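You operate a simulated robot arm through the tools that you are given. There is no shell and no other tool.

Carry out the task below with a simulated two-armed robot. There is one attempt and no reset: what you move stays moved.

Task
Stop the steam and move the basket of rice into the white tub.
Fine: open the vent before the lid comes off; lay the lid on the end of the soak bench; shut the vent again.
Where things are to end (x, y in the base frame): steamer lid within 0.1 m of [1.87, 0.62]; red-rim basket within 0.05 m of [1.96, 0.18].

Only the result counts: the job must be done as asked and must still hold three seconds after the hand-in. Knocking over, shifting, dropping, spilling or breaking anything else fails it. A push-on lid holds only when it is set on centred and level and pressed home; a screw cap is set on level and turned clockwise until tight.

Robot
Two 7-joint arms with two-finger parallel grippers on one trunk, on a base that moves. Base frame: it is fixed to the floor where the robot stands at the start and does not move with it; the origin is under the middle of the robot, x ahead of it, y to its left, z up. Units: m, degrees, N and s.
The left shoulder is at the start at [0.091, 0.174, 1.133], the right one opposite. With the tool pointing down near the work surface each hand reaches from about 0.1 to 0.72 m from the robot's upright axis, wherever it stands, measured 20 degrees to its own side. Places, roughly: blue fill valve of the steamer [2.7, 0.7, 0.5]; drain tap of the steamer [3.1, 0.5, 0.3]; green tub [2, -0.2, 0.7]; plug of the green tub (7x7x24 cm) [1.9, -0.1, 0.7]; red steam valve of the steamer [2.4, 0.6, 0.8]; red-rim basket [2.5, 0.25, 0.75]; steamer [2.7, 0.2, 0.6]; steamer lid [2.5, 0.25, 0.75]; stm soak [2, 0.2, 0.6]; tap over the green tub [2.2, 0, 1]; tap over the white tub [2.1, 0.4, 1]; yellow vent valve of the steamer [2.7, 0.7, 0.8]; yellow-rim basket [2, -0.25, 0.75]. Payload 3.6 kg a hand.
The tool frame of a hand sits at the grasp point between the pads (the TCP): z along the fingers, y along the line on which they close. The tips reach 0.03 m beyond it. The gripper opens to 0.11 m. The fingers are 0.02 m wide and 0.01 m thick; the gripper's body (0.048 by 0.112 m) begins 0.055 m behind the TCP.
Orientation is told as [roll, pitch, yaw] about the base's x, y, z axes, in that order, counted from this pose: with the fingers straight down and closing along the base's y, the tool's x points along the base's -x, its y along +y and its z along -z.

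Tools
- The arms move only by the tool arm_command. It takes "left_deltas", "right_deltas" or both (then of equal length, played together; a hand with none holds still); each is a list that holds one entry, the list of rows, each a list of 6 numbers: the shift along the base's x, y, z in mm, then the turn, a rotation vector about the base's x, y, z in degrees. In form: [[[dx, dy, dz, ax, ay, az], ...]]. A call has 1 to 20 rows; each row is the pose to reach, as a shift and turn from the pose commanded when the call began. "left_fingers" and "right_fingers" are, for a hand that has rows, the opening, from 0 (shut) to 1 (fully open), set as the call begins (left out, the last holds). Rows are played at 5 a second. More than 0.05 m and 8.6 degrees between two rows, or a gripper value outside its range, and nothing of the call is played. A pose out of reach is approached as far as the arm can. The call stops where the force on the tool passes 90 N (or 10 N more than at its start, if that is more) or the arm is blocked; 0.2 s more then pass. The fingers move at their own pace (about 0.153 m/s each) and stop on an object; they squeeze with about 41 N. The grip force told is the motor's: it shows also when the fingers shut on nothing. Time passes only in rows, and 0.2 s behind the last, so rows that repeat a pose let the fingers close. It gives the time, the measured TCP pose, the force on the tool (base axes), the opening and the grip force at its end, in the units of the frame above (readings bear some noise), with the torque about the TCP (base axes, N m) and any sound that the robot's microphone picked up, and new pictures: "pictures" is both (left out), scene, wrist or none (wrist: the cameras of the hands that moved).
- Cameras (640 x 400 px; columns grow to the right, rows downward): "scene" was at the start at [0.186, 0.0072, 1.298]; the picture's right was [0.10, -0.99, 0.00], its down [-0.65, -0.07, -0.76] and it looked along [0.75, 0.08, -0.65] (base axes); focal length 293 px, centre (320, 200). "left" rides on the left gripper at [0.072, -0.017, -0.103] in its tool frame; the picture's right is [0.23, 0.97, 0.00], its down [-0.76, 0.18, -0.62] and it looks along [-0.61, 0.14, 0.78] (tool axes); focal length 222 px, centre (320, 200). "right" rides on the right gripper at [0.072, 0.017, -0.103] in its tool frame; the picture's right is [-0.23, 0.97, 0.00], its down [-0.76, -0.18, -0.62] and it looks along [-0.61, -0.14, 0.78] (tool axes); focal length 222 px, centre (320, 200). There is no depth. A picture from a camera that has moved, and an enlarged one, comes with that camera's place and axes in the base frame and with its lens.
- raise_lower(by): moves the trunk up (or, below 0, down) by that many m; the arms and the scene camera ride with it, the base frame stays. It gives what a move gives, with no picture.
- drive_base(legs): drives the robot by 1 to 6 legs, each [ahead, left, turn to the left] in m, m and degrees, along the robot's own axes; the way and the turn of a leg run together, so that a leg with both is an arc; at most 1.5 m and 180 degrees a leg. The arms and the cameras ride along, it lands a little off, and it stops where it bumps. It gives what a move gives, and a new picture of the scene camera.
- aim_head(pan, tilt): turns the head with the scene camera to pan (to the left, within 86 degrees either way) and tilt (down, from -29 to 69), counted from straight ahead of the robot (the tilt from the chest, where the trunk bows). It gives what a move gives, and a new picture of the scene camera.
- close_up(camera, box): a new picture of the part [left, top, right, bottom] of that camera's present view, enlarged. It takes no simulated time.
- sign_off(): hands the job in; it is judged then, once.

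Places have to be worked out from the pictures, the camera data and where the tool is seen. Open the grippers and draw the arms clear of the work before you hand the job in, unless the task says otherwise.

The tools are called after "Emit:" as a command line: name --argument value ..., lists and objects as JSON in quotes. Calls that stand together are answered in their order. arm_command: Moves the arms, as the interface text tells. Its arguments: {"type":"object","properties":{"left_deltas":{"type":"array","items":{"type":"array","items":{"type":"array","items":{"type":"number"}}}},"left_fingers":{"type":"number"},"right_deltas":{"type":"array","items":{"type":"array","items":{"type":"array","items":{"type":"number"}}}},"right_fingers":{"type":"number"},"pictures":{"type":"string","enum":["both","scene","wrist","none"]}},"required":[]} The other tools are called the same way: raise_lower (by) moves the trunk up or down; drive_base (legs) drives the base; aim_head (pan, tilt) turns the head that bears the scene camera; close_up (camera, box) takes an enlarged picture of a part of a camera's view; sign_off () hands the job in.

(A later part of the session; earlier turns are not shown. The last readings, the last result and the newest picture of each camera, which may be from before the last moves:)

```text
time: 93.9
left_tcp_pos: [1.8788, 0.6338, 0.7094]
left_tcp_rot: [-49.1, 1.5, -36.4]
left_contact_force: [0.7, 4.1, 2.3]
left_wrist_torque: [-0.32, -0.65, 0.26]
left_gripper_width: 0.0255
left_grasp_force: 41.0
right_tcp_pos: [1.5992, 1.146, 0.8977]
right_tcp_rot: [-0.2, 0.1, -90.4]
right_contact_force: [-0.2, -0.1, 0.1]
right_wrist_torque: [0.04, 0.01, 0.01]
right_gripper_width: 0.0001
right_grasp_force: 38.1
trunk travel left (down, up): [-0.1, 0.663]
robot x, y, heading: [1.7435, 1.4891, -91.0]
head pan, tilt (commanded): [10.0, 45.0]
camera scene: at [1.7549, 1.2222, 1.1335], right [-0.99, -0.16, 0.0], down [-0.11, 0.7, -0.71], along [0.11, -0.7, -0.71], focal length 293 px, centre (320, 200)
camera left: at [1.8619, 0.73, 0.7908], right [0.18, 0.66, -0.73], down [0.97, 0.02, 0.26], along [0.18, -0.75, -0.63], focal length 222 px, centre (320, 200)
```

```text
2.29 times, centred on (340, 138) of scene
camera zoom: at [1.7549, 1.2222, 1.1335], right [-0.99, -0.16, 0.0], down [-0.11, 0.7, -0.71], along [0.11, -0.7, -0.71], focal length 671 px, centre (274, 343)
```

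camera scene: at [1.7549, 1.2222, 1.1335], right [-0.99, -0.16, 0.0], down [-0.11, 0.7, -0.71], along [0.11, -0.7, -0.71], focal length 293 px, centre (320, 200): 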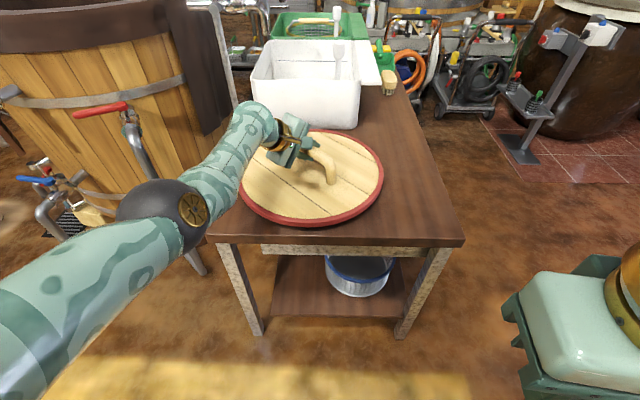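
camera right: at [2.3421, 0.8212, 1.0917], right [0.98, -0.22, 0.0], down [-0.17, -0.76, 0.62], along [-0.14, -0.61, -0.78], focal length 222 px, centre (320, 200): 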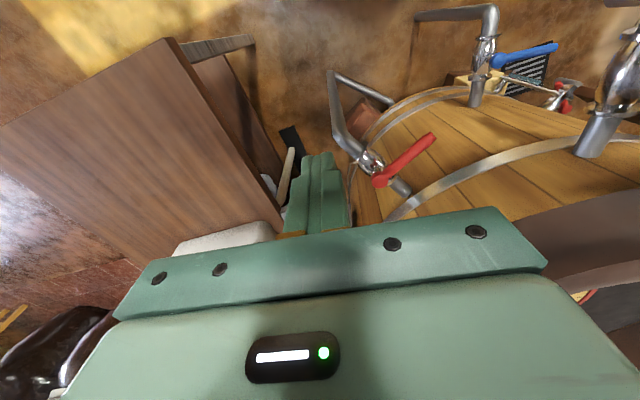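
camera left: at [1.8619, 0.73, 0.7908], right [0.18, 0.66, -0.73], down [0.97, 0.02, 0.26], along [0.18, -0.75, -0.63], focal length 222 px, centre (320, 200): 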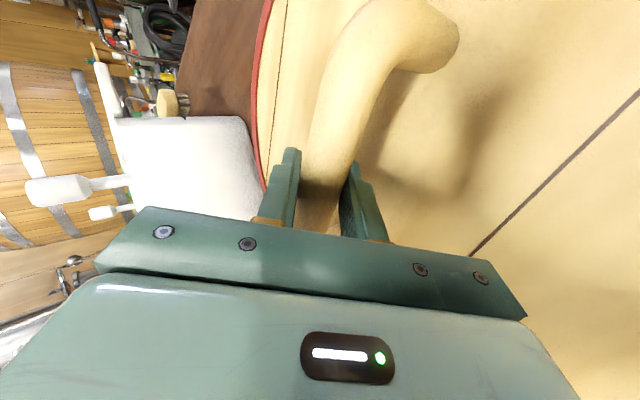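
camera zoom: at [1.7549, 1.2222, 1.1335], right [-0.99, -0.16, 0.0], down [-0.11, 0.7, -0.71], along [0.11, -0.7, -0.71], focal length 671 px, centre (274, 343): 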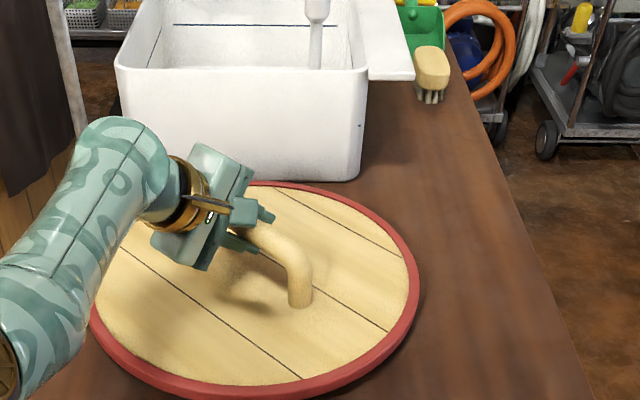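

The load is near zero and the lid lies on the bench. I'll open the fingers to about 50 mm.

Emit:
arm_command --left_deltas '[[[0, 0, 0, 0, 0, 0], [0, 0, 0, 0, 0, 0]]]' --left_fingers 0.45 --pictures "both"

Emit:
close_up --camera "scene" --box '[200, 50, 480, 225]'

```text
time: 94.5
left_tcp_pos: [1.8783, 0.6336, 0.7115]
left_tcp_rot: [-49.2, 1.4, -36.3]
left_contact_force: [0.2, -0.4, -0.7]
left_wrist_torque: [0.0, 0.02, -0.01]
left_gripper_width: 0.0495
left_grasp_force: 0.1
right_tcp_pos: [1.599, 1.1452, 0.8969]
right_tcp_rot: [-0.2, 0.3, -90.4]
right_contact_force: [-0.1, -0.2, 0.1]
right_wrist_torque: [-0.01, -0.01, -0.01]
right_gripper_width: 0.0001
right_grasp_force: 37.7
trunk travel left (down, up): [-0.1, 0.663]
robot x, y, heading: [1.7421, 1.4882, -91.1]
head pan, tilt (commanded): [10.0, 45.0]
camera scene: at [1.755, 1.2214, 1.1335], right [-0.99, -0.16, 0.0], down [-0.11, 0.7, -0.71], along [0.11, -0.7, -0.71], focal length 293 px, centre (320, 200)
camera left: at [1.8618, 0.7288, 0.792], right [0.18, 0.66, -0.73], down [0.97, 0.02, 0.25], along [0.18, -0.75, -0.63], focal length 222 px, centre (320, 200)
```

scene: 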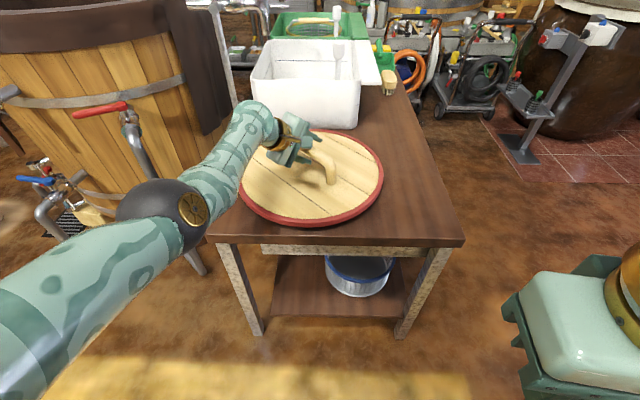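
left: 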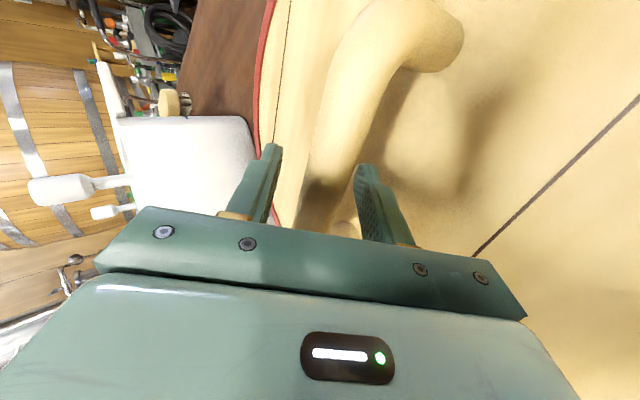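

```text
2.29 times, centred on (340, 138) of scene
camera zoom: at [1.755, 1.2214, 1.1335], right [-0.99, -0.16, 0.0], down [-0.11, 0.7, -0.71], along [0.11, -0.7, -0.71], focal length 671 px, centre (274, 343)
```

zoom: 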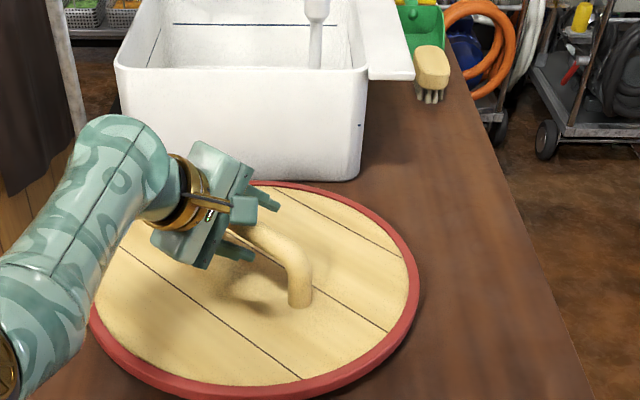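

The fingers are open and the lid stays put. I'll retreat along the finger axis a little and check that the arm follows.

Emit:
arm_command --left_deltas '[[[5, 6, 7, 0, 0, 0], [9, 12, 13, 0, 0, 0], [13, 18, 20, 0, 0, 0], [18, 24, 26, 0, 0, 0]]]' --pictures "wrist"

```text
time: 95.5
left_tcp_pos: [1.8965, 0.6554, 0.7365]
left_tcp_rot: [-49.2, 1.4, -36.3]
left_contact_force: [-0.6, 0.0, -0.2]
left_wrist_torque: [0.02, -0.02, -0.03]
left_gripper_width: 0.0495
left_grasp_force: 0.1
right_tcp_pos: [1.5994, 1.1441, 0.8962]
right_tcp_rot: [-0.2, 0.0, -90.4]
right_contact_force: [-0.1, 0.9, -0.1]
right_wrist_torque: [-0.01, 0.0, 0.01]
right_gripper_width: 0.0
right_grasp_force: 38.2
trunk travel left (down, up): [-0.1, 0.663]
robot x, y, heading: [1.7427, 1.4922, -91.0]
head pan, tilt (commanded): [10.0, 45.0]
camera left: at [1.8796, 0.752, 0.8185], right [0.18, 0.66, -0.73], down [0.97, 0.02, 0.25], along [0.18, -0.75, -0.63], focal length 222 px, centre (320, 200)
```

left: 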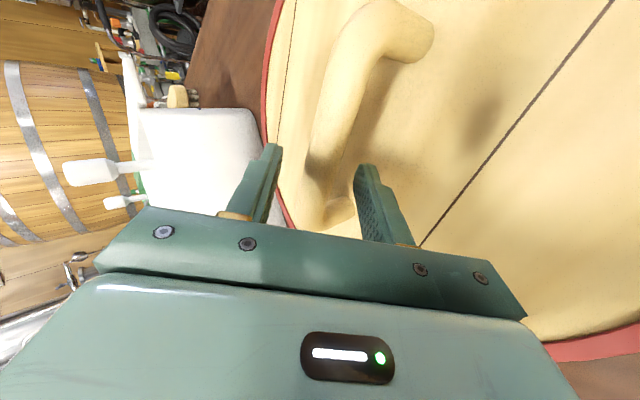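

The retreat works freely. I'll continue backing out along the finger axis and then up.

Emit:
arm_command --left_deltas '[[[9, 12, 13, 0, 0, 0], [18, 24, 26, 0, 0, 0], [27, 37, 40, 0, 0, 0], [36, 49, 60, 0, 0, 0], [36, 49, 85, 0, 0, 0], [36, 45, 120, 0, 0, 0]]]' --pictures "both"

Emit:
close_up --camera "scene" --box '[200, 50, 480, 225]'

```text
time: 96.9
left_tcp_pos: [1.9308, 0.7014, 0.8555]
left_tcp_rot: [-49.3, 1.3, -36.3]
left_contact_force: [0.7, -0.8, 0.1]
left_wrist_torque: [-0.02, 0.0, 0.0]
left_gripper_width: 0.0496
left_grasp_force: 0.0
right_tcp_pos: [1.5988, 1.1455, 0.8963]
right_tcp_rot: [-0.2, 0.1, -90.3]
right_contact_force: [-0.1, -0.1, -0.4]
right_wrist_torque: [0.0, -0.02, 0.02]
right_gripper_width: 0.0001
right_grasp_force: 37.7
trunk travel left (down, up): [-0.1, 0.663]
robot x, y, heading: [1.7439, 1.4912, -90.6]
head pan, tilt (commanded): [10.0, 45.0]
camera scene: at [1.7549, 1.2219, 1.1337], right [-0.99, -0.16, 0.0], down [-0.11, 0.7, -0.71], along [0.11, -0.7, -0.71], focal length 293 px, centre (320, 200)
camera left: at [1.9147, 0.7983, 0.9372], right [0.18, 0.66, -0.73], down [0.97, 0.02, 0.25], along [0.18, -0.75, -0.63], focal length 222 px, centre (320, 200)
```

scene: 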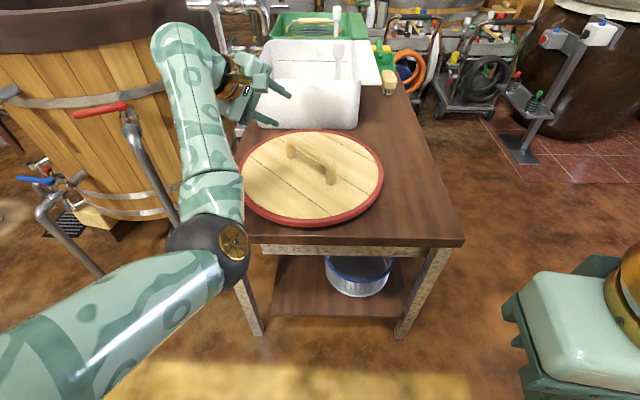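
left: 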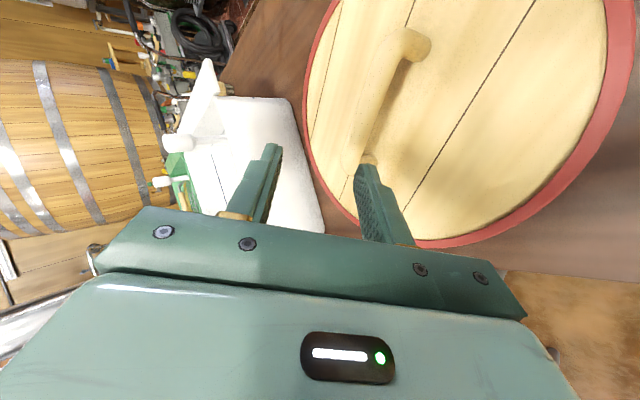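

```text
2.29 times, centred on (340, 138) of scene
camera zoom: at [1.7549, 1.2219, 1.1337], right [-0.99, -0.16, 0.0], down [-0.11, 0.7, -0.71], along [0.11, -0.7, -0.71], focal length 671 px, centre (274, 343)
```

zoom: 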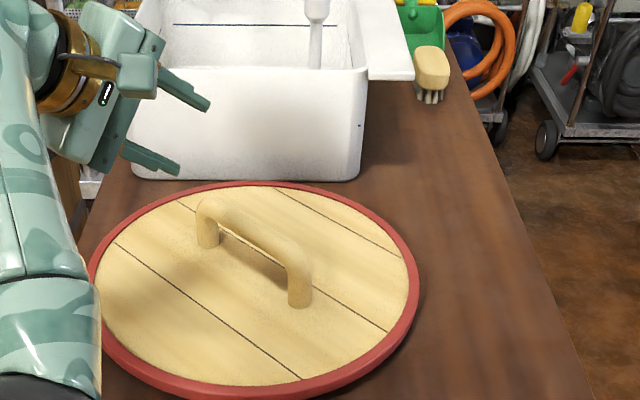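

The lid lies flat at about (1.87, 0.64) on the bench end, and the white tub looks unmoved. Now I'll raise the trunk back, and bring the left hand to an upright pose closer to the robot.

Emit:
raise_lower --by 0.15

Emit:
arm_command --left_deltas '[[[0, 30, 5, 5, -3.7, 0], [0, 60, 10, 10, -7.4, 0], [0, 90, 15, 15, -11, 0], [0, 120, 15, 20, -14.7, 0], [0, 150, 15, 25, -18.4, 0], [0, 180, 15, 30, -22, 0], [0, 205, 15, 35, -25.7, 0], [0, 220, 15, 39.7, -29.2, 0]]]' --pictures "scene"

```text
time: 98.7
left_tcp_pos: [1.9325, 0.7008, 1.0049]
left_tcp_rot: [-49.2, 1.4, -36.3]
left_contact_force: [-0.1, 0.2, -0.2]
left_wrist_torque: [-0.02, -0.01, -0.02]
left_gripper_width: 0.0497
left_grasp_force: 0.1
right_tcp_pos: [1.5978, 1.1451, 1.0458]
right_tcp_rot: [-0.3, 0.2, -90.4]
right_contact_force: [0.6, 1.0, 0.1]
right_wrist_torque: [0.0, 0.03, -0.04]
right_gripper_width: 0.0001
right_grasp_force: 37.5
trunk travel left (down, up): [-0.25, 0.513]
robot x, y, heading: [1.7403, 1.4905, -90.8]
head pan, tilt (commanded): [10.0, 45.0]
```

```text
time: 100.5
left_tcp_pos: [1.9537, 0.8554, 1.0169]
left_tcp_rot: [0.2, 0.9, -35.2]
left_contact_force: [0.9, 0.2, 0.2]
left_wrist_torque: [0.01, -0.01, 0.05]
left_gripper_width: 0.0494
left_grasp_force: 0.0
left hand out of reach, approached as far as the arm can: row 5, 6, 7, 8
right_tcp_pos: [1.5991, 1.1447, 1.046]
right_tcp_rot: [-0.3, 0.1, -90.4]
right_contact_force: [0.4, 0.0, 0.2]
right_wrist_torque: [0.02, 0.05, 0.01]
right_gripper_width: 0.0
right_grasp_force: 37.5
trunk travel left (down, up): [-0.25, 0.513]
robot x, y, heading: [1.7435, 1.4907, -90.9]
head pan, tilt (commanded): [10.0, 45.0]
camera scene: at [1.7561, 1.306, 1.2917], right [-0.99, -0.16, 0.0], down [-0.11, 0.7, -0.71], along [0.11, -0.7, -0.71], focal length 293 px, centre (320, 200)
```

scene: 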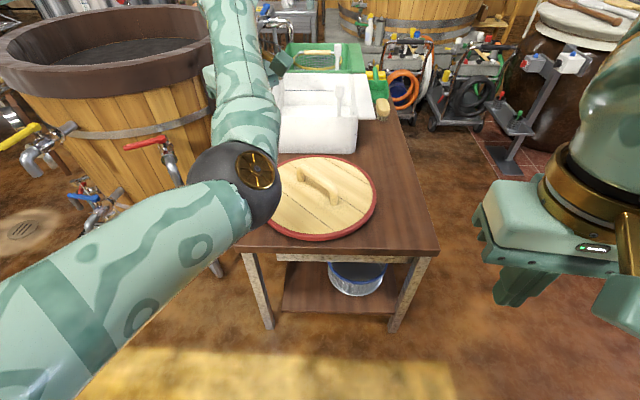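

The hand is upright now. I'll turn it back to the natural heading and bring it closer.

Emit:
arm_command --left_deltas '[[[0, 10, 5, 0, 0, -8], [0, 20, 10, 0, 0, -16], [0, 40, 10, 0, 0, -24], [0, 70, 10, 0, 0, -32], [0, 100, 10, 0, 0, -40], [0, 130, 10, 0, 0, -48], [0, 160, 10, 0, 0, -55], [0, 190, 10, 0, 0, -55]]]' --left_fingers 0.3 --pictures "both"

```text
time: 102.3
left_tcp_pos: [2.0882, 0.9536, 1.0179]
left_tcp_rot: [-0.1, 0.9, -90.3]
left_contact_force: [0.6, -0.2, -0.1]
left_wrist_torque: [-0.05, 0.05, -0.03]
left_gripper_width: 0.0329
left_grasp_force: 0.0
left hand out of reach, approached as far as the arm can: row 1, 2, 3, 4, 5, 6, 7, 8
right_tcp_pos: [1.5986, 1.1455, 1.0481]
right_tcp_rot: [-0.3, 0.1, -90.4]
right_contact_force: [-0.4, 1.0, 0.1]
right_wrist_torque: [-0.04, 0.05, 0.01]
right_gripper_width: 0.0001
right_grasp_force: 37.9
trunk travel left (down, up): [-0.25, 0.513]
robot x, y, heading: [1.7418, 1.4905, -90.9]
head pan, tilt (commanded): [10.0, 45.0]
camera scene: at [1.7576, 1.3072, 1.2919], right [-0.99, -0.16, 0.0], down [-0.11, 0.7, -0.71], along [0.11, -0.7, -0.71], focal length 293 px, centre (320, 200)
camera left: at [2.0724, 1.0255, 1.1222], right [0.98, 0.22, 0.0], down [0.17, -0.77, 0.61], along [0.14, -0.6, -0.79], focal length 222 px, centre (320, 200)
```

scene: 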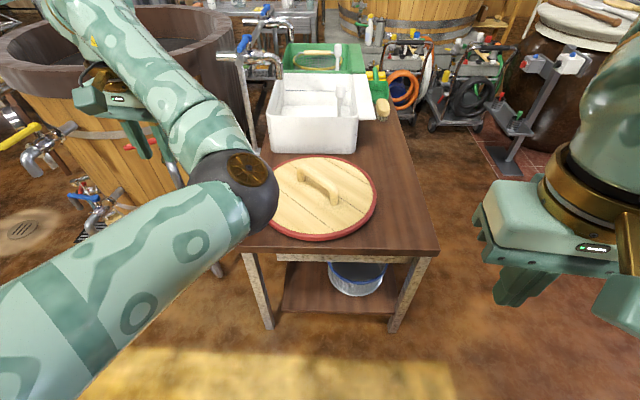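
left: 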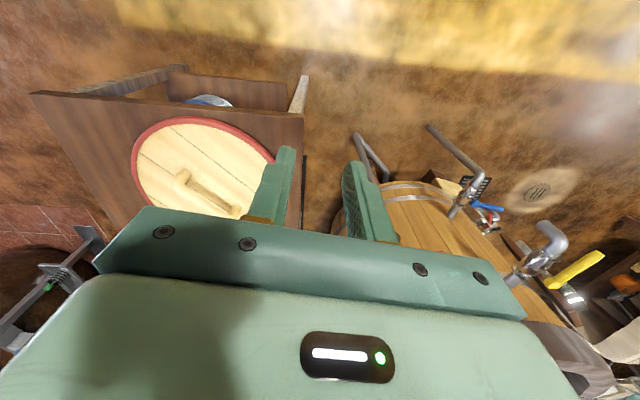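

The left elbow has swung inward, which blocks the hand from coming back. I'll stretch the arm up and outward to the left to straighten it, so it can fold the right way again.

Emit:
arm_command --left_deltas '[[[30, 0, 30, 0, 0, 0], [60, 0, 60, 0, 0, 0], [90, 0, 90, 0, 0, 0], [120, 0, 120, 0, 0, 0], [150, 10, 150, 0, 0, 0], [180, 20, 180, 0, 0, 0], [200, 30, 200, 0, 0, 0]]]' --pictures "scene"

```text
time: 103.9
left_tcp_pos: [2.288, 0.9837, 1.2197]
left_tcp_rot: [0.1, 1.0, -90.4]
left_contact_force: [-0.1, 1.0, -0.9]
left_wrist_torque: [0.01, 0.03, -0.03]
left_gripper_width: 0.0334
left_grasp_force: 0.2
right_tcp_pos: [1.5996, 1.1448, 1.0468]
right_tcp_rot: [-0.3, 0.1, -90.4]
right_contact_force: [0.4, -0.6, 0.2]
right_wrist_torque: [-0.02, 0.01, -0.01]
right_gripper_width: 0.0
right_grasp_force: 37.6
trunk travel left (down, up): [-0.25, 0.513]
robot x, y, heading: [1.7477, 1.4936, -91.1]
head pan, tilt (commanded): [10.0, 45.0]
camera scene: at [1.757, 1.3066, 1.2918], right [-0.99, -0.16, 0.0], down [-0.11, 0.7, -0.71], along [0.11, -0.7, -0.71], focal length 293 px, centre (320, 200)
```

scene: 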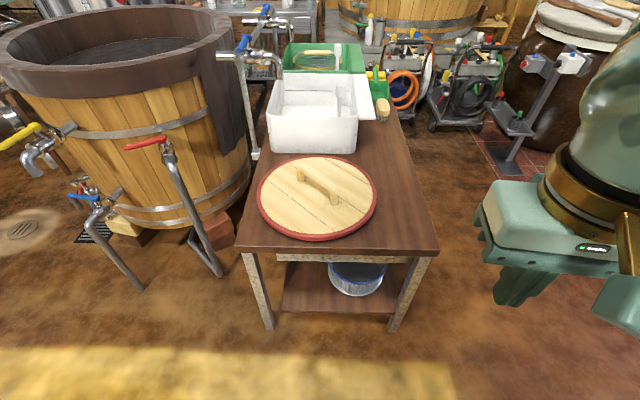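

The arm is stretched to the left at (2.29, 0.98, 1.22). Now I'll bring the hand back in at height to its natural carrying pose.

Emit:
arm_command --left_deltas '[[[-40, 10, -5, 0, 0, 0], [-80, 20, -10, 0, 0, 0], [-120, 30, -20, 0, 0, 0], [-160, 40, -40, 0, 0, 0], [-200, 50, -60, 0, 0, 0], [-240, 60, -80, 0, 0, 0], [-280, 70, -100, 0, 0, 0], [-320, 75, -125, 0, 0, 0], [-350, 80, -155, 0, 0, 0], [-370, 81, -190, 0, 0, 0]]]' --pictures "scene"

```text
time: 106.1
left_tcp_pos: [2.0649, 0.9214, 1.0401]
left_tcp_rot: [0.1, 1.1, -90.3]
left_contact_force: [-0.3, -0.8, -0.8]
left_wrist_torque: [0.05, -0.03, 0.02]
left_gripper_width: 0.0329
left_grasp_force: 0.3
left hand out of reach, approached as far as the arm can: row 5, 6, 7, 8, 9, 10
right_tcp_pos: [1.5972, 1.1427, 1.0441]
right_tcp_rot: [-0.3, 0.4, -90.3]
right_contact_force: [-0.2, 0.2, -0.4]
right_wrist_torque: [0.03, 0.0, 0.01]
right_gripper_width: 0.0001
right_grasp_force: 37.4
trunk travel left (down, up): [-0.25, 0.513]
robot x, y, heading: [1.7423, 1.492, -91.1]
head pan, tilt (commanded): [10.0, 45.0]
camera scene: at [1.755, 1.3032, 1.2911], right [-0.99, -0.16, 0.0], down [-0.11, 0.7, -0.71], along [0.11, -0.7, -0.71], focal length 293 px, centre (320, 200)
```

scene: 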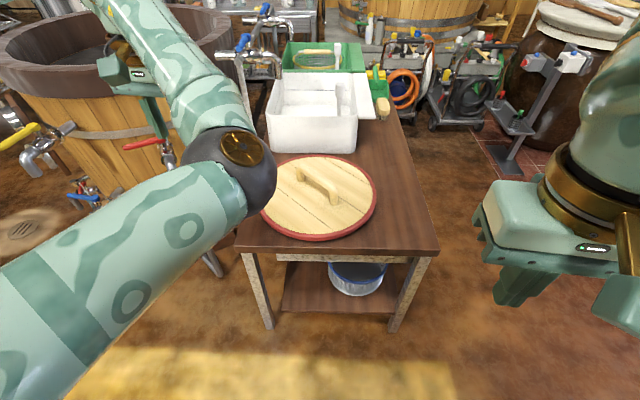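

The elbow still folds inward. I'll stretch out again and turn the hand clockwise there, which should push the elbow to the outside, before coming back in.

Emit:
arm_command --left_deltas '[[[40, 10, 40, 0, 0, 0], [80, 20, 80, 0, 0, 0], [120, 30, 120, 0, 0, 0], [160, 40, 160, 0, 0, 0], [200, 50, 190, 0, 0, 0], [220, 60, 200, 0, 0, -8], [220, 60, 200, 0, 0, -16], [220, 60, 200, 0, 0, -24], [220, 60, 200, 0, 0, -32], [220, 60, 200, 0, 0, -40], [220, 60, 200, 0, 0, -48], [220, 60, 200, 0, 0, -56], [200, 80, 200, 0, 0, -60]]]' --pictures "none"

Emit:
aim_head --pan 45 --tilt 35

```text
refused: row 1 steps farther than a row can; nothing moved
```

```text
time: 107.1
left_tcp_pos: [2.0654, 0.9245, 1.042]
left_tcp_rot: [0.0, 0.9, -90.3]
left_contact_force: [0.1, -0.5, -0.2]
left_wrist_torque: [-0.03, 0.0, -0.01]
left_gripper_width: 0.0333
left_grasp_force: 0.1
right_tcp_pos: [1.5983, 1.1448, 1.0459]
right_tcp_rot: [-0.3, 0.1, -90.4]
right_contact_force: [-0.2, 0.6, 0.4]
right_wrist_torque: [0.02, 0.0, -0.01]
right_gripper_width: 0.0
right_grasp_force: 38.0
trunk travel left (down, up): [-0.25, 0.513]
robot x, y, heading: [1.744, 1.4907, -90.9]
head pan, tilt (commanded): [45.0, 35.0]
camera scene: at [1.8048, 1.3229, 1.3065], right [-0.72, -0.69, 0.0], down [-0.4, 0.41, -0.82], along [0.57, -0.59, -0.57], focal length 293 px, centre (320, 200)
```

scene: 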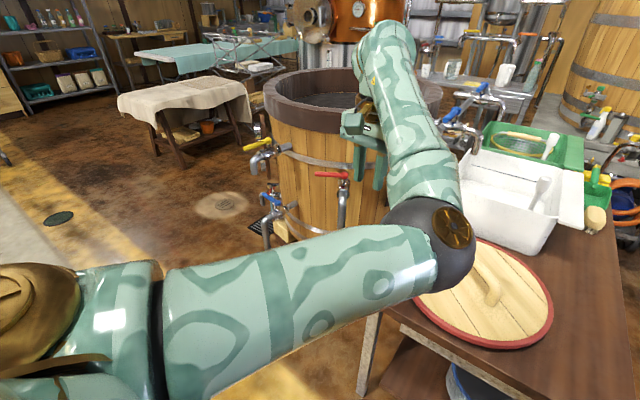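

This view shows the elbow hanging low in front with the forearm rising to the wrist. I'll stretch the arm again (shorter steps) and tilt the fingers inward there, which should force the elbow up.

Emit:
arm_command --left_deltas '[[[30, 8, 30, 0, 0, 0], [60, 16, 60, 0, 0, 0], [90, 24, 90, 0, 0, 0], [120, 32, 120, 0, 0, 0], [150, 40, 150, 0, 0, 0], [180, 48, 180, 0, 0, 0], [210, 56, 200, 0, 0, 0], [210, 56, 200, 6, 5, 0], [210, 56, 200, 12, 10, 0], [210, 56, 200, 18, 15, 0], [210, 56, 200, 23, 19, 0]]]' --pictures "scene"

```text
time: 109.5
left_tcp_pos: [2.2373, 1.033, 1.1894]
left_tcp_rot: [-18.7, 21.7, -94.1]
left_contact_force: [0.5, 0.1, -0.1]
left_wrist_torque: [0.0, 0.01, 0.0]
left_gripper_width: 0.0328
left_grasp_force: 0.0
left hand out of reach, approached as far as the arm can: row 8, 9, 10, 11
right_tcp_pos: [1.5981, 1.1441, 1.0456]
right_tcp_rot: [-0.3, 0.2, -90.4]
right_contact_force: [0.4, 0.5, 0.0]
right_wrist_torque: [0.01, 0.01, -0.03]
right_gripper_width: 0.0
right_grasp_force: 37.5
trunk travel left (down, up): [-0.25, 0.513]
robot x, y, heading: [1.7424, 1.4908, -90.7]
head pan, tilt (commanded): [45.0, 35.0]
camera scene: at [1.8052, 1.3221, 1.3063], right [-0.72, -0.7, 0.0], down [-0.4, 0.41, -0.82], along [0.57, -0.59, -0.57], focal length 293 px, centre (320, 200)
```

scene: 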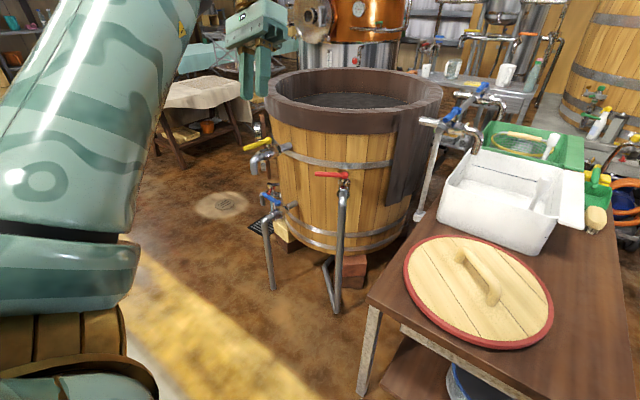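

The elbow has flipped up. I'll bring the hand in while keeping this tilt, and then straighten it.

Emit:
arm_command --left_deltas '[[[-35, 0, -5, 0, 0, 0], [-70, 0, -10, 0, 0, 0], [-105, 0, -20, 0, 0, 0], [-140, 5, -30, 0, 0, 0], [-175, 10, -45, -4, -4, 0], [-210, 15, -60, -9, -8, 0], [-245, 20, -80, -14, -12, 0], [-280, 20, -100, -18, -16, 0], [-300, 20, -120, -22, -19, 0], [-310, 20, -140, -22, -19, 0]]]' --pictures "scene"

```text
time: 111.7
left_tcp_pos: [2.0324, 1.0128, 1.071]
left_tcp_rot: [-0.1, 1.9, -90.3]
left_contact_force: [0.3, 0.2, 0.6]
left_wrist_torque: [0.0, 0.01, 0.01]
left_gripper_width: 0.0332
left_grasp_force: 0.1
left hand out of reach, approached as far as the arm can: row 7, 8, 9, 10
right_tcp_pos: [1.6002, 1.1441, 1.0454]
right_tcp_rot: [-0.3, 0.2, -90.4]
right_contact_force: [-0.7, -0.3, -1.4]
right_wrist_torque: [0.04, 0.02, -0.01]
right_gripper_width: 0.0
right_grasp_force: 37.7
trunk travel left (down, up): [-0.25, 0.513]
robot x, y, heading: [1.7469, 1.4898, -91.1]
head pan, tilt (commanded): [45.0, 35.0]
camera scene: at [1.805, 1.3221, 1.3063], right [-0.72, -0.7, 0.0], down [-0.4, 0.41, -0.82], along [0.57, -0.59, -0.57], focal length 293 px, centre (320, 200)
```

scene: 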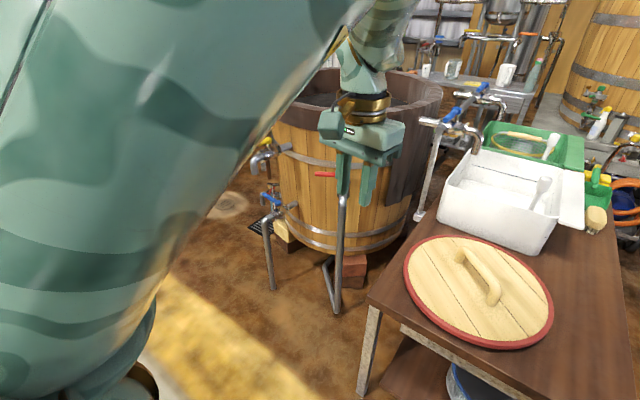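

The elbow is now up but still on the inside. The earlier large counter-clockwise yaw pushed it there, so I'll move the hand out a bit and yaw it clockwise about 100° to push the elbow to the outside.

Emit:
arm_command --left_deltas '[[[30, -10, 30, 0, 0, -8], [60, -20, 60, 0, 0, -16], [90, -30, 90, 0, 0, -24], [110, -30, 110, 0, 0, -32], [120, -30, 120, 0, 0, -40], [120, -30, 120, 0, 0, -48], [120, -30, 120, 0, 0, -56], [120, -30, 120, 0, 0, -64], [120, -30, 120, 0, 0, -72], [120, -30, 120, 0, 0, -80], [120, -30, 120, 0, 0, -88], [120, -30, 120, 0, 0, -96], [120, -30, 120, 0, 0, -100]]]' --pictures "scene"

```text
time: 114.5
left_tcp_pos: [2.1511, 0.9843, 1.1859]
left_tcp_rot: [-0.1, 1.8, 169.7]
left_contact_force: [-0.5, -0.4, -0.2]
left_wrist_torque: [0.01, 0.0, 0.01]
left_gripper_width: 0.0331
left_grasp_force: 0.2
right_tcp_pos: [1.5991, 1.1455, 1.0468]
right_tcp_rot: [-0.3, 0.1, -90.5]
right_contact_force: [-0.9, 0.4, 0.0]
right_wrist_torque: [0.02, -0.01, -0.01]
right_gripper_width: 0.0
right_grasp_force: 38.2
trunk travel left (down, up): [-0.25, 0.513]
robot x, y, heading: [1.7472, 1.4896, -90.9]
head pan, tilt (commanded): [45.0, 35.0]
camera scene: at [1.8049, 1.323, 1.3065], right [-0.72, -0.7, 0.0], down [-0.4, 0.41, -0.82], along [0.57, -0.59, -0.57], focal length 293 px, centre (320, 200)
```

scene: 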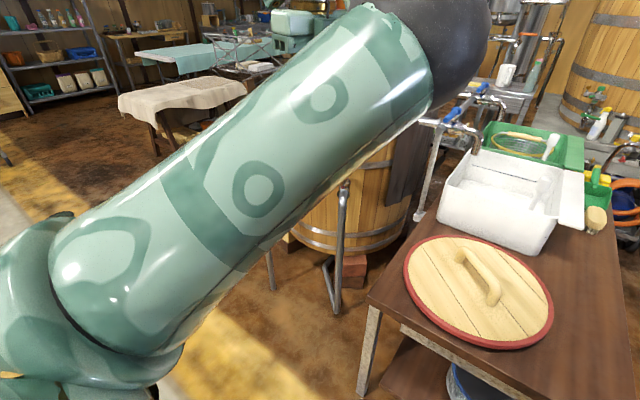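

The elbow is still on the inside and no joint limit was met. I'll continue the clockwise yaw further.

Emit:
arm_command --left_deltas '[[[0, 0, 0, 0, 0, -8], [0, 0, 0, 0, 0, -16], [0, 0, 0, 0, 0, -24], [0, 0, 0, 0, 0, -32], [0, 0, 0, 0, 0, -40], [0, 0, 0, 0, 0, -48], [0, 0, 0, 0, 0, -56], [0, 0, 0, 0, 0, -64]]]' --pictures "scene"

```text
time: 116.3
left_tcp_pos: [2.1521, 0.9821, 1.1864]
left_tcp_rot: [0.0, 1.8, 105.7]
left_contact_force: [0.4, 0.0, 0.7]
left_wrist_torque: [-0.01, -0.01, -0.01]
left_gripper_width: 0.0333
left_grasp_force: 0.1
right_tcp_pos: [1.5986, 1.1447, 1.0455]
right_tcp_rot: [-0.3, 0.2, -90.3]
right_contact_force: [-0.1, -0.1, -0.1]
right_wrist_torque: [0.01, 0.01, 0.01]
right_gripper_width: 0.0
right_grasp_force: 37.9
trunk travel left (down, up): [-0.25, 0.513]
robot x, y, heading: [1.7397, 1.4916, -90.7]
head pan, tilt (commanded): [45.0, 35.0]
camera scene: at [1.8049, 1.3229, 1.3065], right [-0.72, -0.7, 0.0], down [-0.4, 0.41, -0.82], along [0.57, -0.59, -0.57], focal length 293 px, centre (320, 200)
```

scene: 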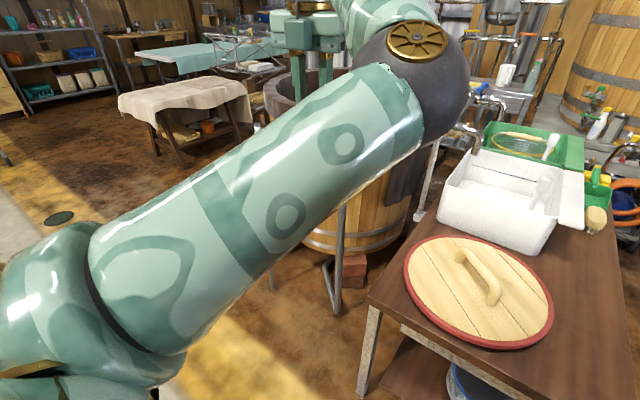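

No limit yet; this direction lowers the elbow instead. I'll unwind the yaw and then tilt the fingers toward the robot's right (-x), which should drive the elbow over the top to the outside.

Emit:
arm_command --left_deltas '[[[0, 0, 0, 0, 0, 8.2], [0, 0, 0, 0, 0, 16.4], [0, 0, 0, 0, 0, 24.6], [0, 0, 0, 0, 0, 32.8], [0, 0, 0, 0, 0, 41], [0, 0, 0, 0, 0, 49.2], [0, 0, 0, 0, 0, 57.4], [0, 0, 0, 0, 0, 65.6], [0, 0, 0, 0, 0, 73.8], [0, 0, 0, 0, 0, 82], [0, 0, 0, 0, 0, 90.2], [0, 0, 0, 0, 0, 98.4], [0, 0, 0, 0, 0, 106.6], [0, 0, 0, 0, 0, 114.8], [0, 0, 0, 0, 0, 123], [0, 0, 0, 0, 0, 131.2], [0, 0, 0, 0, 0, 139.4], [0, 0, 0, 0, 0, 147.6], [0, 0, 0, 0, 0, 155.8], [0, 0, 0, 0, 0, 164]]]' --pictures "none"

Emit:
arm_command --left_deltas '[[[20, 0, 10, 0, 8, 0], [40, 0, 20, 0, 16, 0], [60, 0, 30, 0, 24, 0], [60, 0, 30, 0, 32, 0], [60, 0, 30, 0, 40, 0], [60, 0, 30, 0, 46, 0]]]' --pictures "scene"

```text
time: 120.5
left_tcp_pos: [2.1521, 0.9842, 1.1876]
left_tcp_rot: [0.0, 1.8, -89.9]
left_contact_force: [-0.4, 0.3, 0.2]
left_wrist_torque: [0.0, 0.01, 0.0]
left_gripper_width: 0.033
left_grasp_force: 0.0
right_tcp_pos: [1.5986, 1.1453, 1.047]
right_tcp_rot: [-0.3, 0.2, -90.4]
right_contact_force: [-0.8, -0.7, 0.3]
right_wrist_torque: [0.02, -0.03, 0.0]
right_gripper_width: 0.0
right_grasp_force: 37.8
trunk travel left (down, up): [-0.25, 0.513]
robot x, y, heading: [1.7447, 1.489, -91.1]
head pan, tilt (commanded): [45.0, 35.0]
```

```text
time: 121.9
left_tcp_pos: [2.2011, 0.9927, 1.2068]
left_tcp_rot: [-46.0, 1.2, -91.3]
left_contact_force: [-0.8, 0.1, -0.4]
left_wrist_torque: [-0.01, -0.01, -0.01]
left_gripper_width: 0.0328
left_grasp_force: 0.0
left hand out of reach, approached as far as the arm can: row 5, 6
right_tcp_pos: [1.5996, 1.145, 1.0466]
right_tcp_rot: [-0.3, 0.2, -90.4]
right_contact_force: [0.0, 0.4, -0.4]
right_wrist_torque: [-0.01, -0.02, -0.03]
right_gripper_width: 0.0
right_grasp_force: 37.6
trunk travel left (down, up): [-0.25, 0.513]
robot x, y, heading: [1.7441, 1.4902, -90.7]
head pan, tilt (commanded): [45.0, 35.0]
camera scene: at [1.8049, 1.323, 1.3065], right [-0.72, -0.7, 0.0], down [-0.4, 0.41, -0.82], along [0.57, -0.59, -0.57], focal length 293 px, centre (320, 200)
```

scene: 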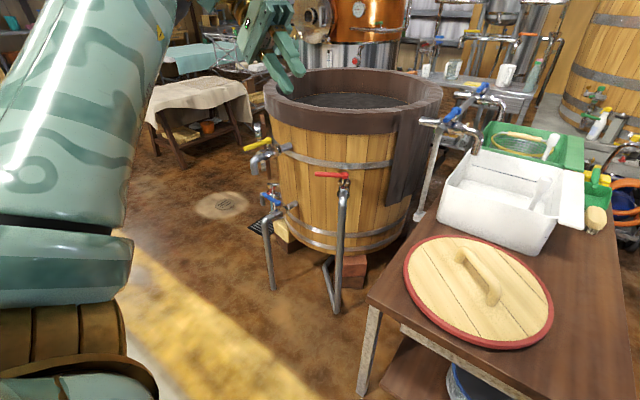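

The elbow is up again with the fingers leaning to -x. I'll bring the hand inward with this lean kept, so that the elbow has to go outside.

Emit:
arm_command --left_deltas '[[[-30, 5, 0, 0, 0, 0], [-60, 10, 0, 0, 0, 0], [-90, 15, -5, 0, 0, 0], [-120, 20, -10, 0, 0, 0], [-150, 25, -20, 0, 0, 0], [-180, 30, -30, 0, 0, 0], [-210, 35, -45, 0, 0, 0], [-240, 40, -60, 0, 0, 0]]]' --pictures "scene"

```text
time: 123.7
left_tcp_pos: [1.9601, 1.0336, 1.1466]
left_tcp_rot: [-46.1, 1.1, -91.4]
left_contact_force: [0.2, -0.6, 0.2]
left_wrist_torque: [-0.03, -0.02, -0.02]
left_gripper_width: 0.0333
left_grasp_force: 0.0
right_tcp_pos: [1.5977, 1.1457, 1.0466]
right_tcp_rot: [-0.2, 0.2, -90.5]
right_contact_force: [0.6, -0.4, 0.3]
right_wrist_torque: [-0.02, -0.01, -0.02]
right_gripper_width: 0.0002
right_grasp_force: 37.9
trunk travel left (down, up): [-0.25, 0.513]
robot x, y, heading: [1.7427, 1.4905, -90.7]
head pan, tilt (commanded): [45.0, 35.0]
camera scene: at [1.8041, 1.3232, 1.3066], right [-0.72, -0.7, 0.0], down [-0.4, 0.41, -0.82], along [0.57, -0.59, -0.57], focal length 293 px, centre (320, 200)
```

scene: 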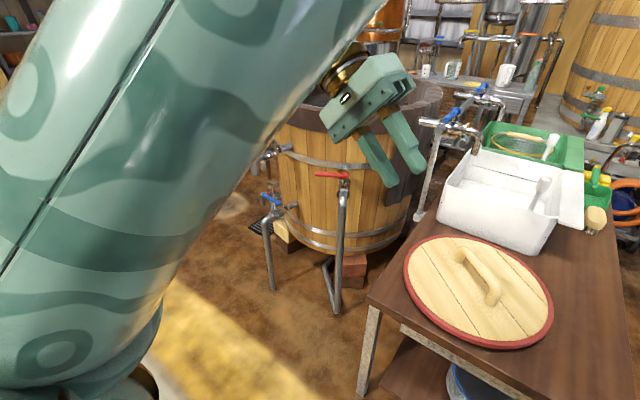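

The hand followed fully this time. I'll lower it a bit toward the natural pose with the lean kept, then look.

Emit:
arm_command --left_deltas '[[[-15, 5, -20, 0, 0, 0], [-30, 10, -40, 0, 0, 0], [-45, 15, -60, 0, 0, 0], [-60, 20, -80, 0, 0, 0], [-75, 25, -100, 0, 0, 0], [-90, 30, -110, 0, 0, 0]]]' --pictures "scene"

```text
time: 125.1
left_tcp_pos: [1.9124, 1.0547, 1.0353]
left_tcp_rot: [-46.2, 1.1, -91.4]
left_contact_force: [0.4, -0.2, 0.5]
left_wrist_torque: [-0.03, 0.01, 0.01]
left_gripper_width: 0.0328
left_grasp_force: 0.2
left hand out of reach, approached as far as the arm can: row 4, 5, 6
right_tcp_pos: [1.599, 1.145, 1.047]
right_tcp_rot: [-0.3, 0.0, -90.5]
right_contact_force: [0.5, 0.3, 0.2]
right_wrist_torque: [0.02, -0.01, 0.02]
right_gripper_width: 0.0
right_grasp_force: 37.7
trunk travel left (down, up): [-0.25, 0.513]
robot x, y, heading: [1.7427, 1.4897, -91.1]
head pan, tilt (commanded): [45.0, 35.0]
camera scene: at [1.8049, 1.3229, 1.3065], right [-0.72, -0.7, 0.0], down [-0.4, 0.41, -0.82], along [0.57, -0.59, -0.57], focal length 293 px, centre (320, 200)
```

scene: 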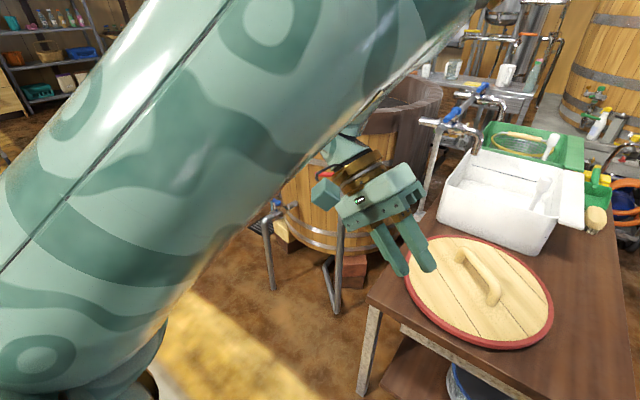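

Lowering still keeps the elbow inside. Negative yaw moved it inward and down, so positive yaw should move it outward: I'll go back up to the stretched pose, untilt and yaw counter-clockwise.

Emit:
arm_command --left_deltas '[[[25, -5, 25, 0, -4, 0], [50, -10, 50, 0, -8, 0], [75, -15, 75, 0, -14, 0], [100, -20, 95, 0, -20, 0], [130, -25, 115, 0, -26, 0], [160, -30, 135, 0, -32, 0], [190, -30, 145, 0, -39, 0], [220, -30, 150, 0, -46, 0], [250, -30, 155, 0, -46, 0], [270, -30, 160, 0, -46, 0]]]' --pictures "none"

Emit:
arm_command --left_deltas '[[[0, 0, 0, 0, 0, 8.2], [0, 0, 0, 0, 0, 16.4], [0, 0, 0, 0, 0, 24.6], [0, 0, 0, 0, 0, 32.8], [0, 0, 0, 0, 0, 41], [0, 0, 0, 0, 0, 49.2], [0, 0, 0, 0, 0, 57.4], [0, 0, 0, 0, 0, 65.6], [0, 0, 0, 0, 0, 73.8], [0, 0, 0, 0, 0, 82], [0, 0, 0, 0, 0, 90.2], [0, 0, 0, 0, 0, 98.4]]]' --pictures "scene"

```text
time: 127.3
left_tcp_pos: [2.1834, 1.0224, 1.1981]
left_tcp_rot: [0.0, 1.8, -90.2]
left_contact_force: [0.7, 0.4, -1.0]
left_wrist_torque: [0.01, 0.0, 0.01]
left_gripper_width: 0.033
left_grasp_force: 0.0
right_tcp_pos: [1.5985, 1.1441, 1.0465]
right_tcp_rot: [-0.3, 0.1, -90.5]
right_contact_force: [0.0, 0.6, -0.1]
right_wrist_torque: [-0.02, 0.01, -0.02]
right_gripper_width: 0.0
right_grasp_force: 37.6
trunk travel left (down, up): [-0.25, 0.513]
robot x, y, heading: [1.7476, 1.4891, -90.8]
head pan, tilt (commanded): [45.0, 35.0]
```

```text
time: 129.9
left_tcp_pos: [2.1814, 1.0255, 1.1973]
left_tcp_rot: [0.0, 1.8, 8.3]
left_contact_force: [0.0, -0.1, 0.7]
left_wrist_torque: [-0.03, -0.01, -0.02]
left_gripper_width: 0.0332
left_grasp_force: 0.1
right_tcp_pos: [1.5991, 1.1447, 1.0464]
right_tcp_rot: [-0.3, 0.1, -90.4]
right_contact_force: [-0.5, 0.4, 0.4]
right_wrist_torque: [-0.02, 0.02, -0.02]
right_gripper_width: 0.0
right_grasp_force: 38.0
trunk travel left (down, up): [-0.25, 0.513]
robot x, y, heading: [1.7486, 1.4904, -90.7]
head pan, tilt (commanded): [45.0, 35.0]
camera scene: at [1.8049, 1.323, 1.3065], right [-0.72, -0.7, 0.0], down [-0.4, 0.41, -0.82], along [0.57, -0.59, -0.57], focal length 293 px, centre (320, 200)
```

scene: 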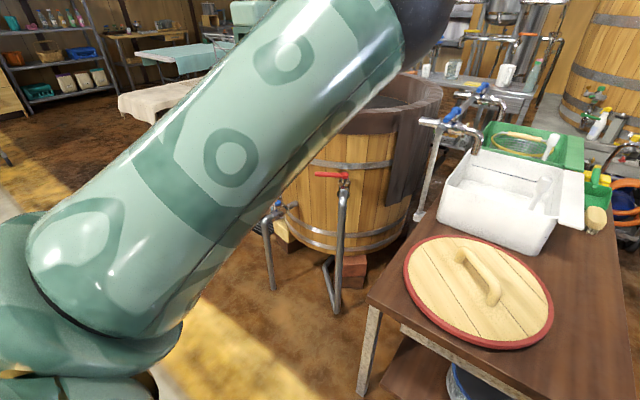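

Yaw barely moves the elbow. A strong lean of the fingers to the robot's right (-x) should make the inside elbow impossible, so I'll unwind the yaw and lean about 85° that way.

Emit:
arm_command --left_deltas '[[[0, 0, 0, 0, 0, -8.2], [0, 0, 0, 0, 0, -16.4], [0, 0, 0, 0, 0, -24.6], [0, 0, 0, 0, 0, -32.8], [0, 0, 0, 0, 0, -41], [0, 0, 0, 0, 0, -49.2], [0, 0, 0, 0, 0, -57.4], [0, 0, 0, 0, 0, -65.6], [0, 0, 0, 0, 0, -73.8], [0, 0, 0, 0, 0, -82], [0, 0, 0, 0, 0, -90.2], [0, 0, 0, 0, 0, -98.4]]]' --pictures "none"

Emit:
arm_command --left_deltas '[[[-5, 0, 8, 0, 8, 0], [-10, 0, 16, 0, 16, 0], [-15, 0, 24, 0, 24, 0], [-25, 0, 32, 0, 32, 0], [-35, 0, 40, 0, 40, 0], [-50, 0, 48, 0, 48, 0], [-65, 0, 56, 0, 56, 0], [-80, 0, 64, 0, 64, 0], [-95, 0, 72, 0, 72, 0], [-110, 0, 80, 0, 80, 0], [-120, 0, 80, 0, 85, 0]]]' --pictures "scene"

```text
time: 132.5
left_tcp_pos: [2.1824, 1.0254, 1.1985]
left_tcp_rot: [0.0, 1.9, -90.3]
left_contact_force: [0.5, 0.1, 0.1]
left_wrist_torque: [-0.02, -0.03, 0.02]
left_gripper_width: 0.033
left_grasp_force: 0.0
right_tcp_pos: [1.599, 1.1458, 1.0461]
right_tcp_rot: [-0.2, 0.1, -90.4]
right_contact_force: [0.2, -0.6, 0.6]
right_wrist_torque: [-0.01, 0.03, 0.0]
right_gripper_width: 0.0
right_grasp_force: 37.7
trunk travel left (down, up): [-0.25, 0.513]
robot x, y, heading: [1.7444, 1.4847, -91.1]
head pan, tilt (commanded): [45.0, 35.0]
```

```text
time: 134.9
left_tcp_pos: [2.0541, 1.0456, 1.2661]
left_tcp_rot: [-84.8, -0.1, -90.7]
left_contact_force: [-0.2, 0.0, -0.6]
left_wrist_torque: [0.01, 0.03, 0.03]
left_gripper_width: 0.0331
left_grasp_force: 0.1
left hand out of reach, approached as far as the arm can: row 10, 11
right_tcp_pos: [1.5991, 1.1451, 1.047]
right_tcp_rot: [-0.3, 0.2, -90.4]
right_contact_force: [0.7, 0.5, 0.2]
right_wrist_torque: [-0.02, 0.02, 0.03]
right_gripper_width: 0.0
right_grasp_force: 38.1
trunk travel left (down, up): [-0.25, 0.513]
robot x, y, heading: [1.745, 1.4908, -90.6]
head pan, tilt (commanded): [45.0, 35.0]
camera scene: at [1.805, 1.323, 1.3065], right [-0.72, -0.7, 0.0], down [-0.4, 0.41, -0.82], along [0.57, -0.59, -0.57], focal length 293 px, centre (320, 200)
```

scene: 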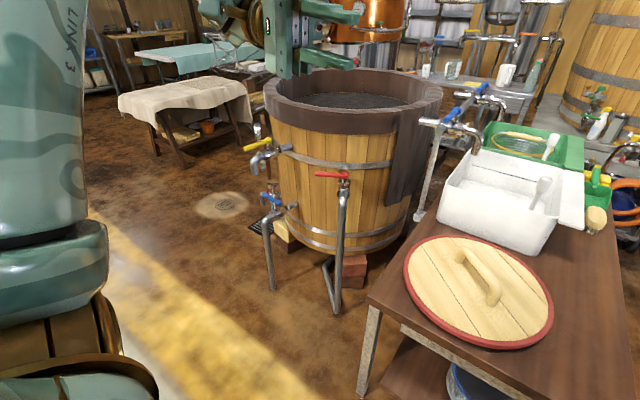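

The elbow moved up and a bit to the left, so this is the right direction. I'll lean further (past horizontal, about 120°) to push it outward.

Emit:
arm_command --left_deltas '[[[0, 0, 10, 0, 8, 0], [0, 0, 20, 0, 16, 0], [0, 0, 30, 0, 24, 0], [0, 0, 40, 0, 32, 0], [0, 0, 50, 0, 38, 0]]]' --pictures "scene"

```text
time: 136.1
left_tcp_pos: [2.1155, 1.0347, 1.2749]
left_tcp_rot: [-105.8, 5.5, -81.3]
left_contact_force: [0.1, 0.0, 0.5]
left_wrist_torque: [0.0, 0.02, 0.03]
left_gripper_width: 0.0332
left_grasp_force: 0.1
left hand out of reach, approached as far as the arm can: row 1, 2, 3, 4, 5
right_tcp_pos: [1.5976, 1.1451, 1.0464]
right_tcp_rot: [-0.2, 0.1, -90.4]
right_contact_force: [-0.1, 0.4, -0.6]
right_wrist_torque: [0.0, -0.01, -0.01]
right_gripper_width: 0.0
right_grasp_force: 37.3
trunk travel left (down, up): [-0.25, 0.513]
robot x, y, heading: [1.7425, 1.4913, -90.8]
head pan, tilt (commanded): [45.0, 35.0]
camera scene: at [1.8041, 1.323, 1.3065], right [-0.72, -0.7, 0.0], down [-0.4, 0.41, -0.82], along [0.57, -0.59, -0.57], focal length 293 px, centre (320, 200)
```

scene: 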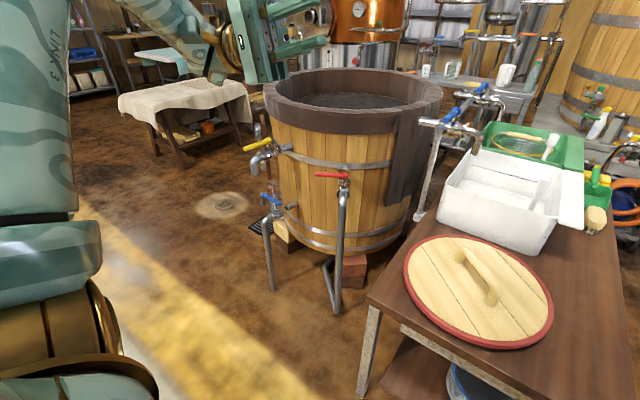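

The forearm now comes from the upper left, so the elbow is on the outside. I'll bring the hand inward and reduce the lean step by step.

Emit:
arm_command --left_deltas '[[[-25, 0, -10, 0, 0, 0], [-50, 0, -20, 0, -4, 0], [-75, 0, -30, 0, -8, 0], [-100, 0, -40, 0, -14, 0], [-125, 0, -50, 0, -20, 0], [-150, 0, -60, 0, -26, 0], [-170, 0, -70, 0, -32, 0]]]' --pictures "scene"

```text
time: 137.7
left_tcp_pos: [1.9473, 1.0354, 1.2046]
left_tcp_rot: [-74.0, 0.1, -79.7]
left_contact_force: [-0.6, 0.1, 0.2]
left_wrist_torque: [-0.02, 0.01, 0.0]
left_gripper_width: 0.0329
left_grasp_force: 0.1
right_tcp_pos: [1.5971, 1.1445, 1.0462]
right_tcp_rot: [-0.1, 0.2, -90.5]
right_contact_force: [-0.4, -0.2, 0.4]
right_wrist_torque: [0.01, -0.03, -0.01]
right_gripper_width: 0.0003
right_grasp_force: 37.5
trunk travel left (down, up): [-0.25, 0.513]
robot x, y, heading: [1.7449, 1.4878, -91.1]
head pan, tilt (commanded): [45.0, 35.0]
camera scene: at [1.804, 1.323, 1.3065], right [-0.72, -0.7, 0.0], down [-0.4, 0.41, -0.82], along [0.57, -0.59, -0.57], focal length 293 px, centre (320, 200)
```

scene: 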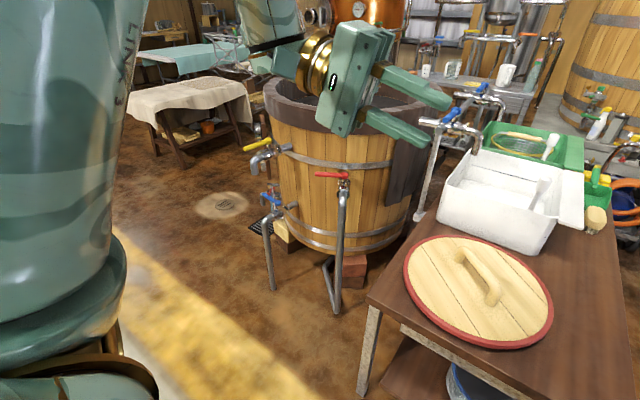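

That worked fully. I'll keep a strong lean while lowering the hand, so that the elbow drops outward rather than inward.

Emit:
arm_command --left_deltas '[[[-10, 5, -20, 0, 5, 0], [-20, 10, -40, 0, 10, 0], [-30, 15, -60, 0, 15, 0], [-40, 20, -80, 0, 18, 0], [-50, 25, -100, 0, 20, 0], [-60, 30, -120, 0, 20, 0], [-70, 30, -140, 0, 20, 0]]]' --pictures "scene"

```text
time: 139.3
left_tcp_pos: [1.9255, 1.0541, 1.1387]
left_tcp_rot: [-90.2, 2.9, -80.0]
left_contact_force: [-0.3, -0.5, 0.7]
left_wrist_torque: [0.02, 0.0, -0.03]
left_gripper_width: 0.0332
left_grasp_force: 0.1
left hand out of reach, approached as far as the arm can: row 4, 5, 6, 7
right_tcp_pos: [1.5977, 1.1451, 1.0459]
right_tcp_rot: [-0.3, 0.0, -90.4]
right_contact_force: [-0.3, 0.5, 0.1]
right_wrist_torque: [0.01, 0.02, -0.02]
right_gripper_width: 0.0
right_grasp_force: 37.8
trunk travel left (down, up): [-0.25, 0.513]
robot x, y, heading: [1.7446, 1.4912, -90.7]
head pan, tilt (commanded): [45.0, 35.0]
camera scene: at [1.8047, 1.323, 1.3065], right [-0.72, -0.7, 0.0], down [-0.4, 0.41, -0.82], along [0.57, -0.59, -0.57], focal length 293 px, centre (320, 200)
```

scene: 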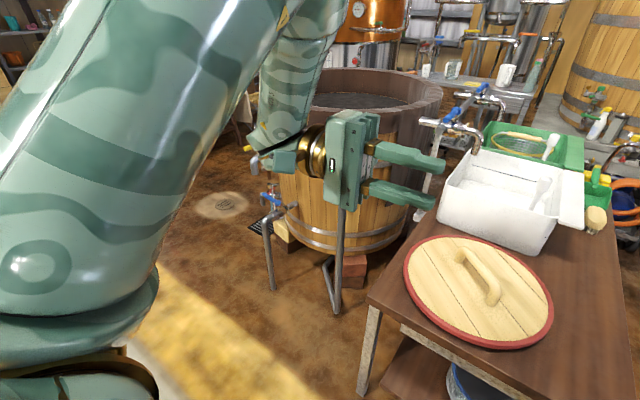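

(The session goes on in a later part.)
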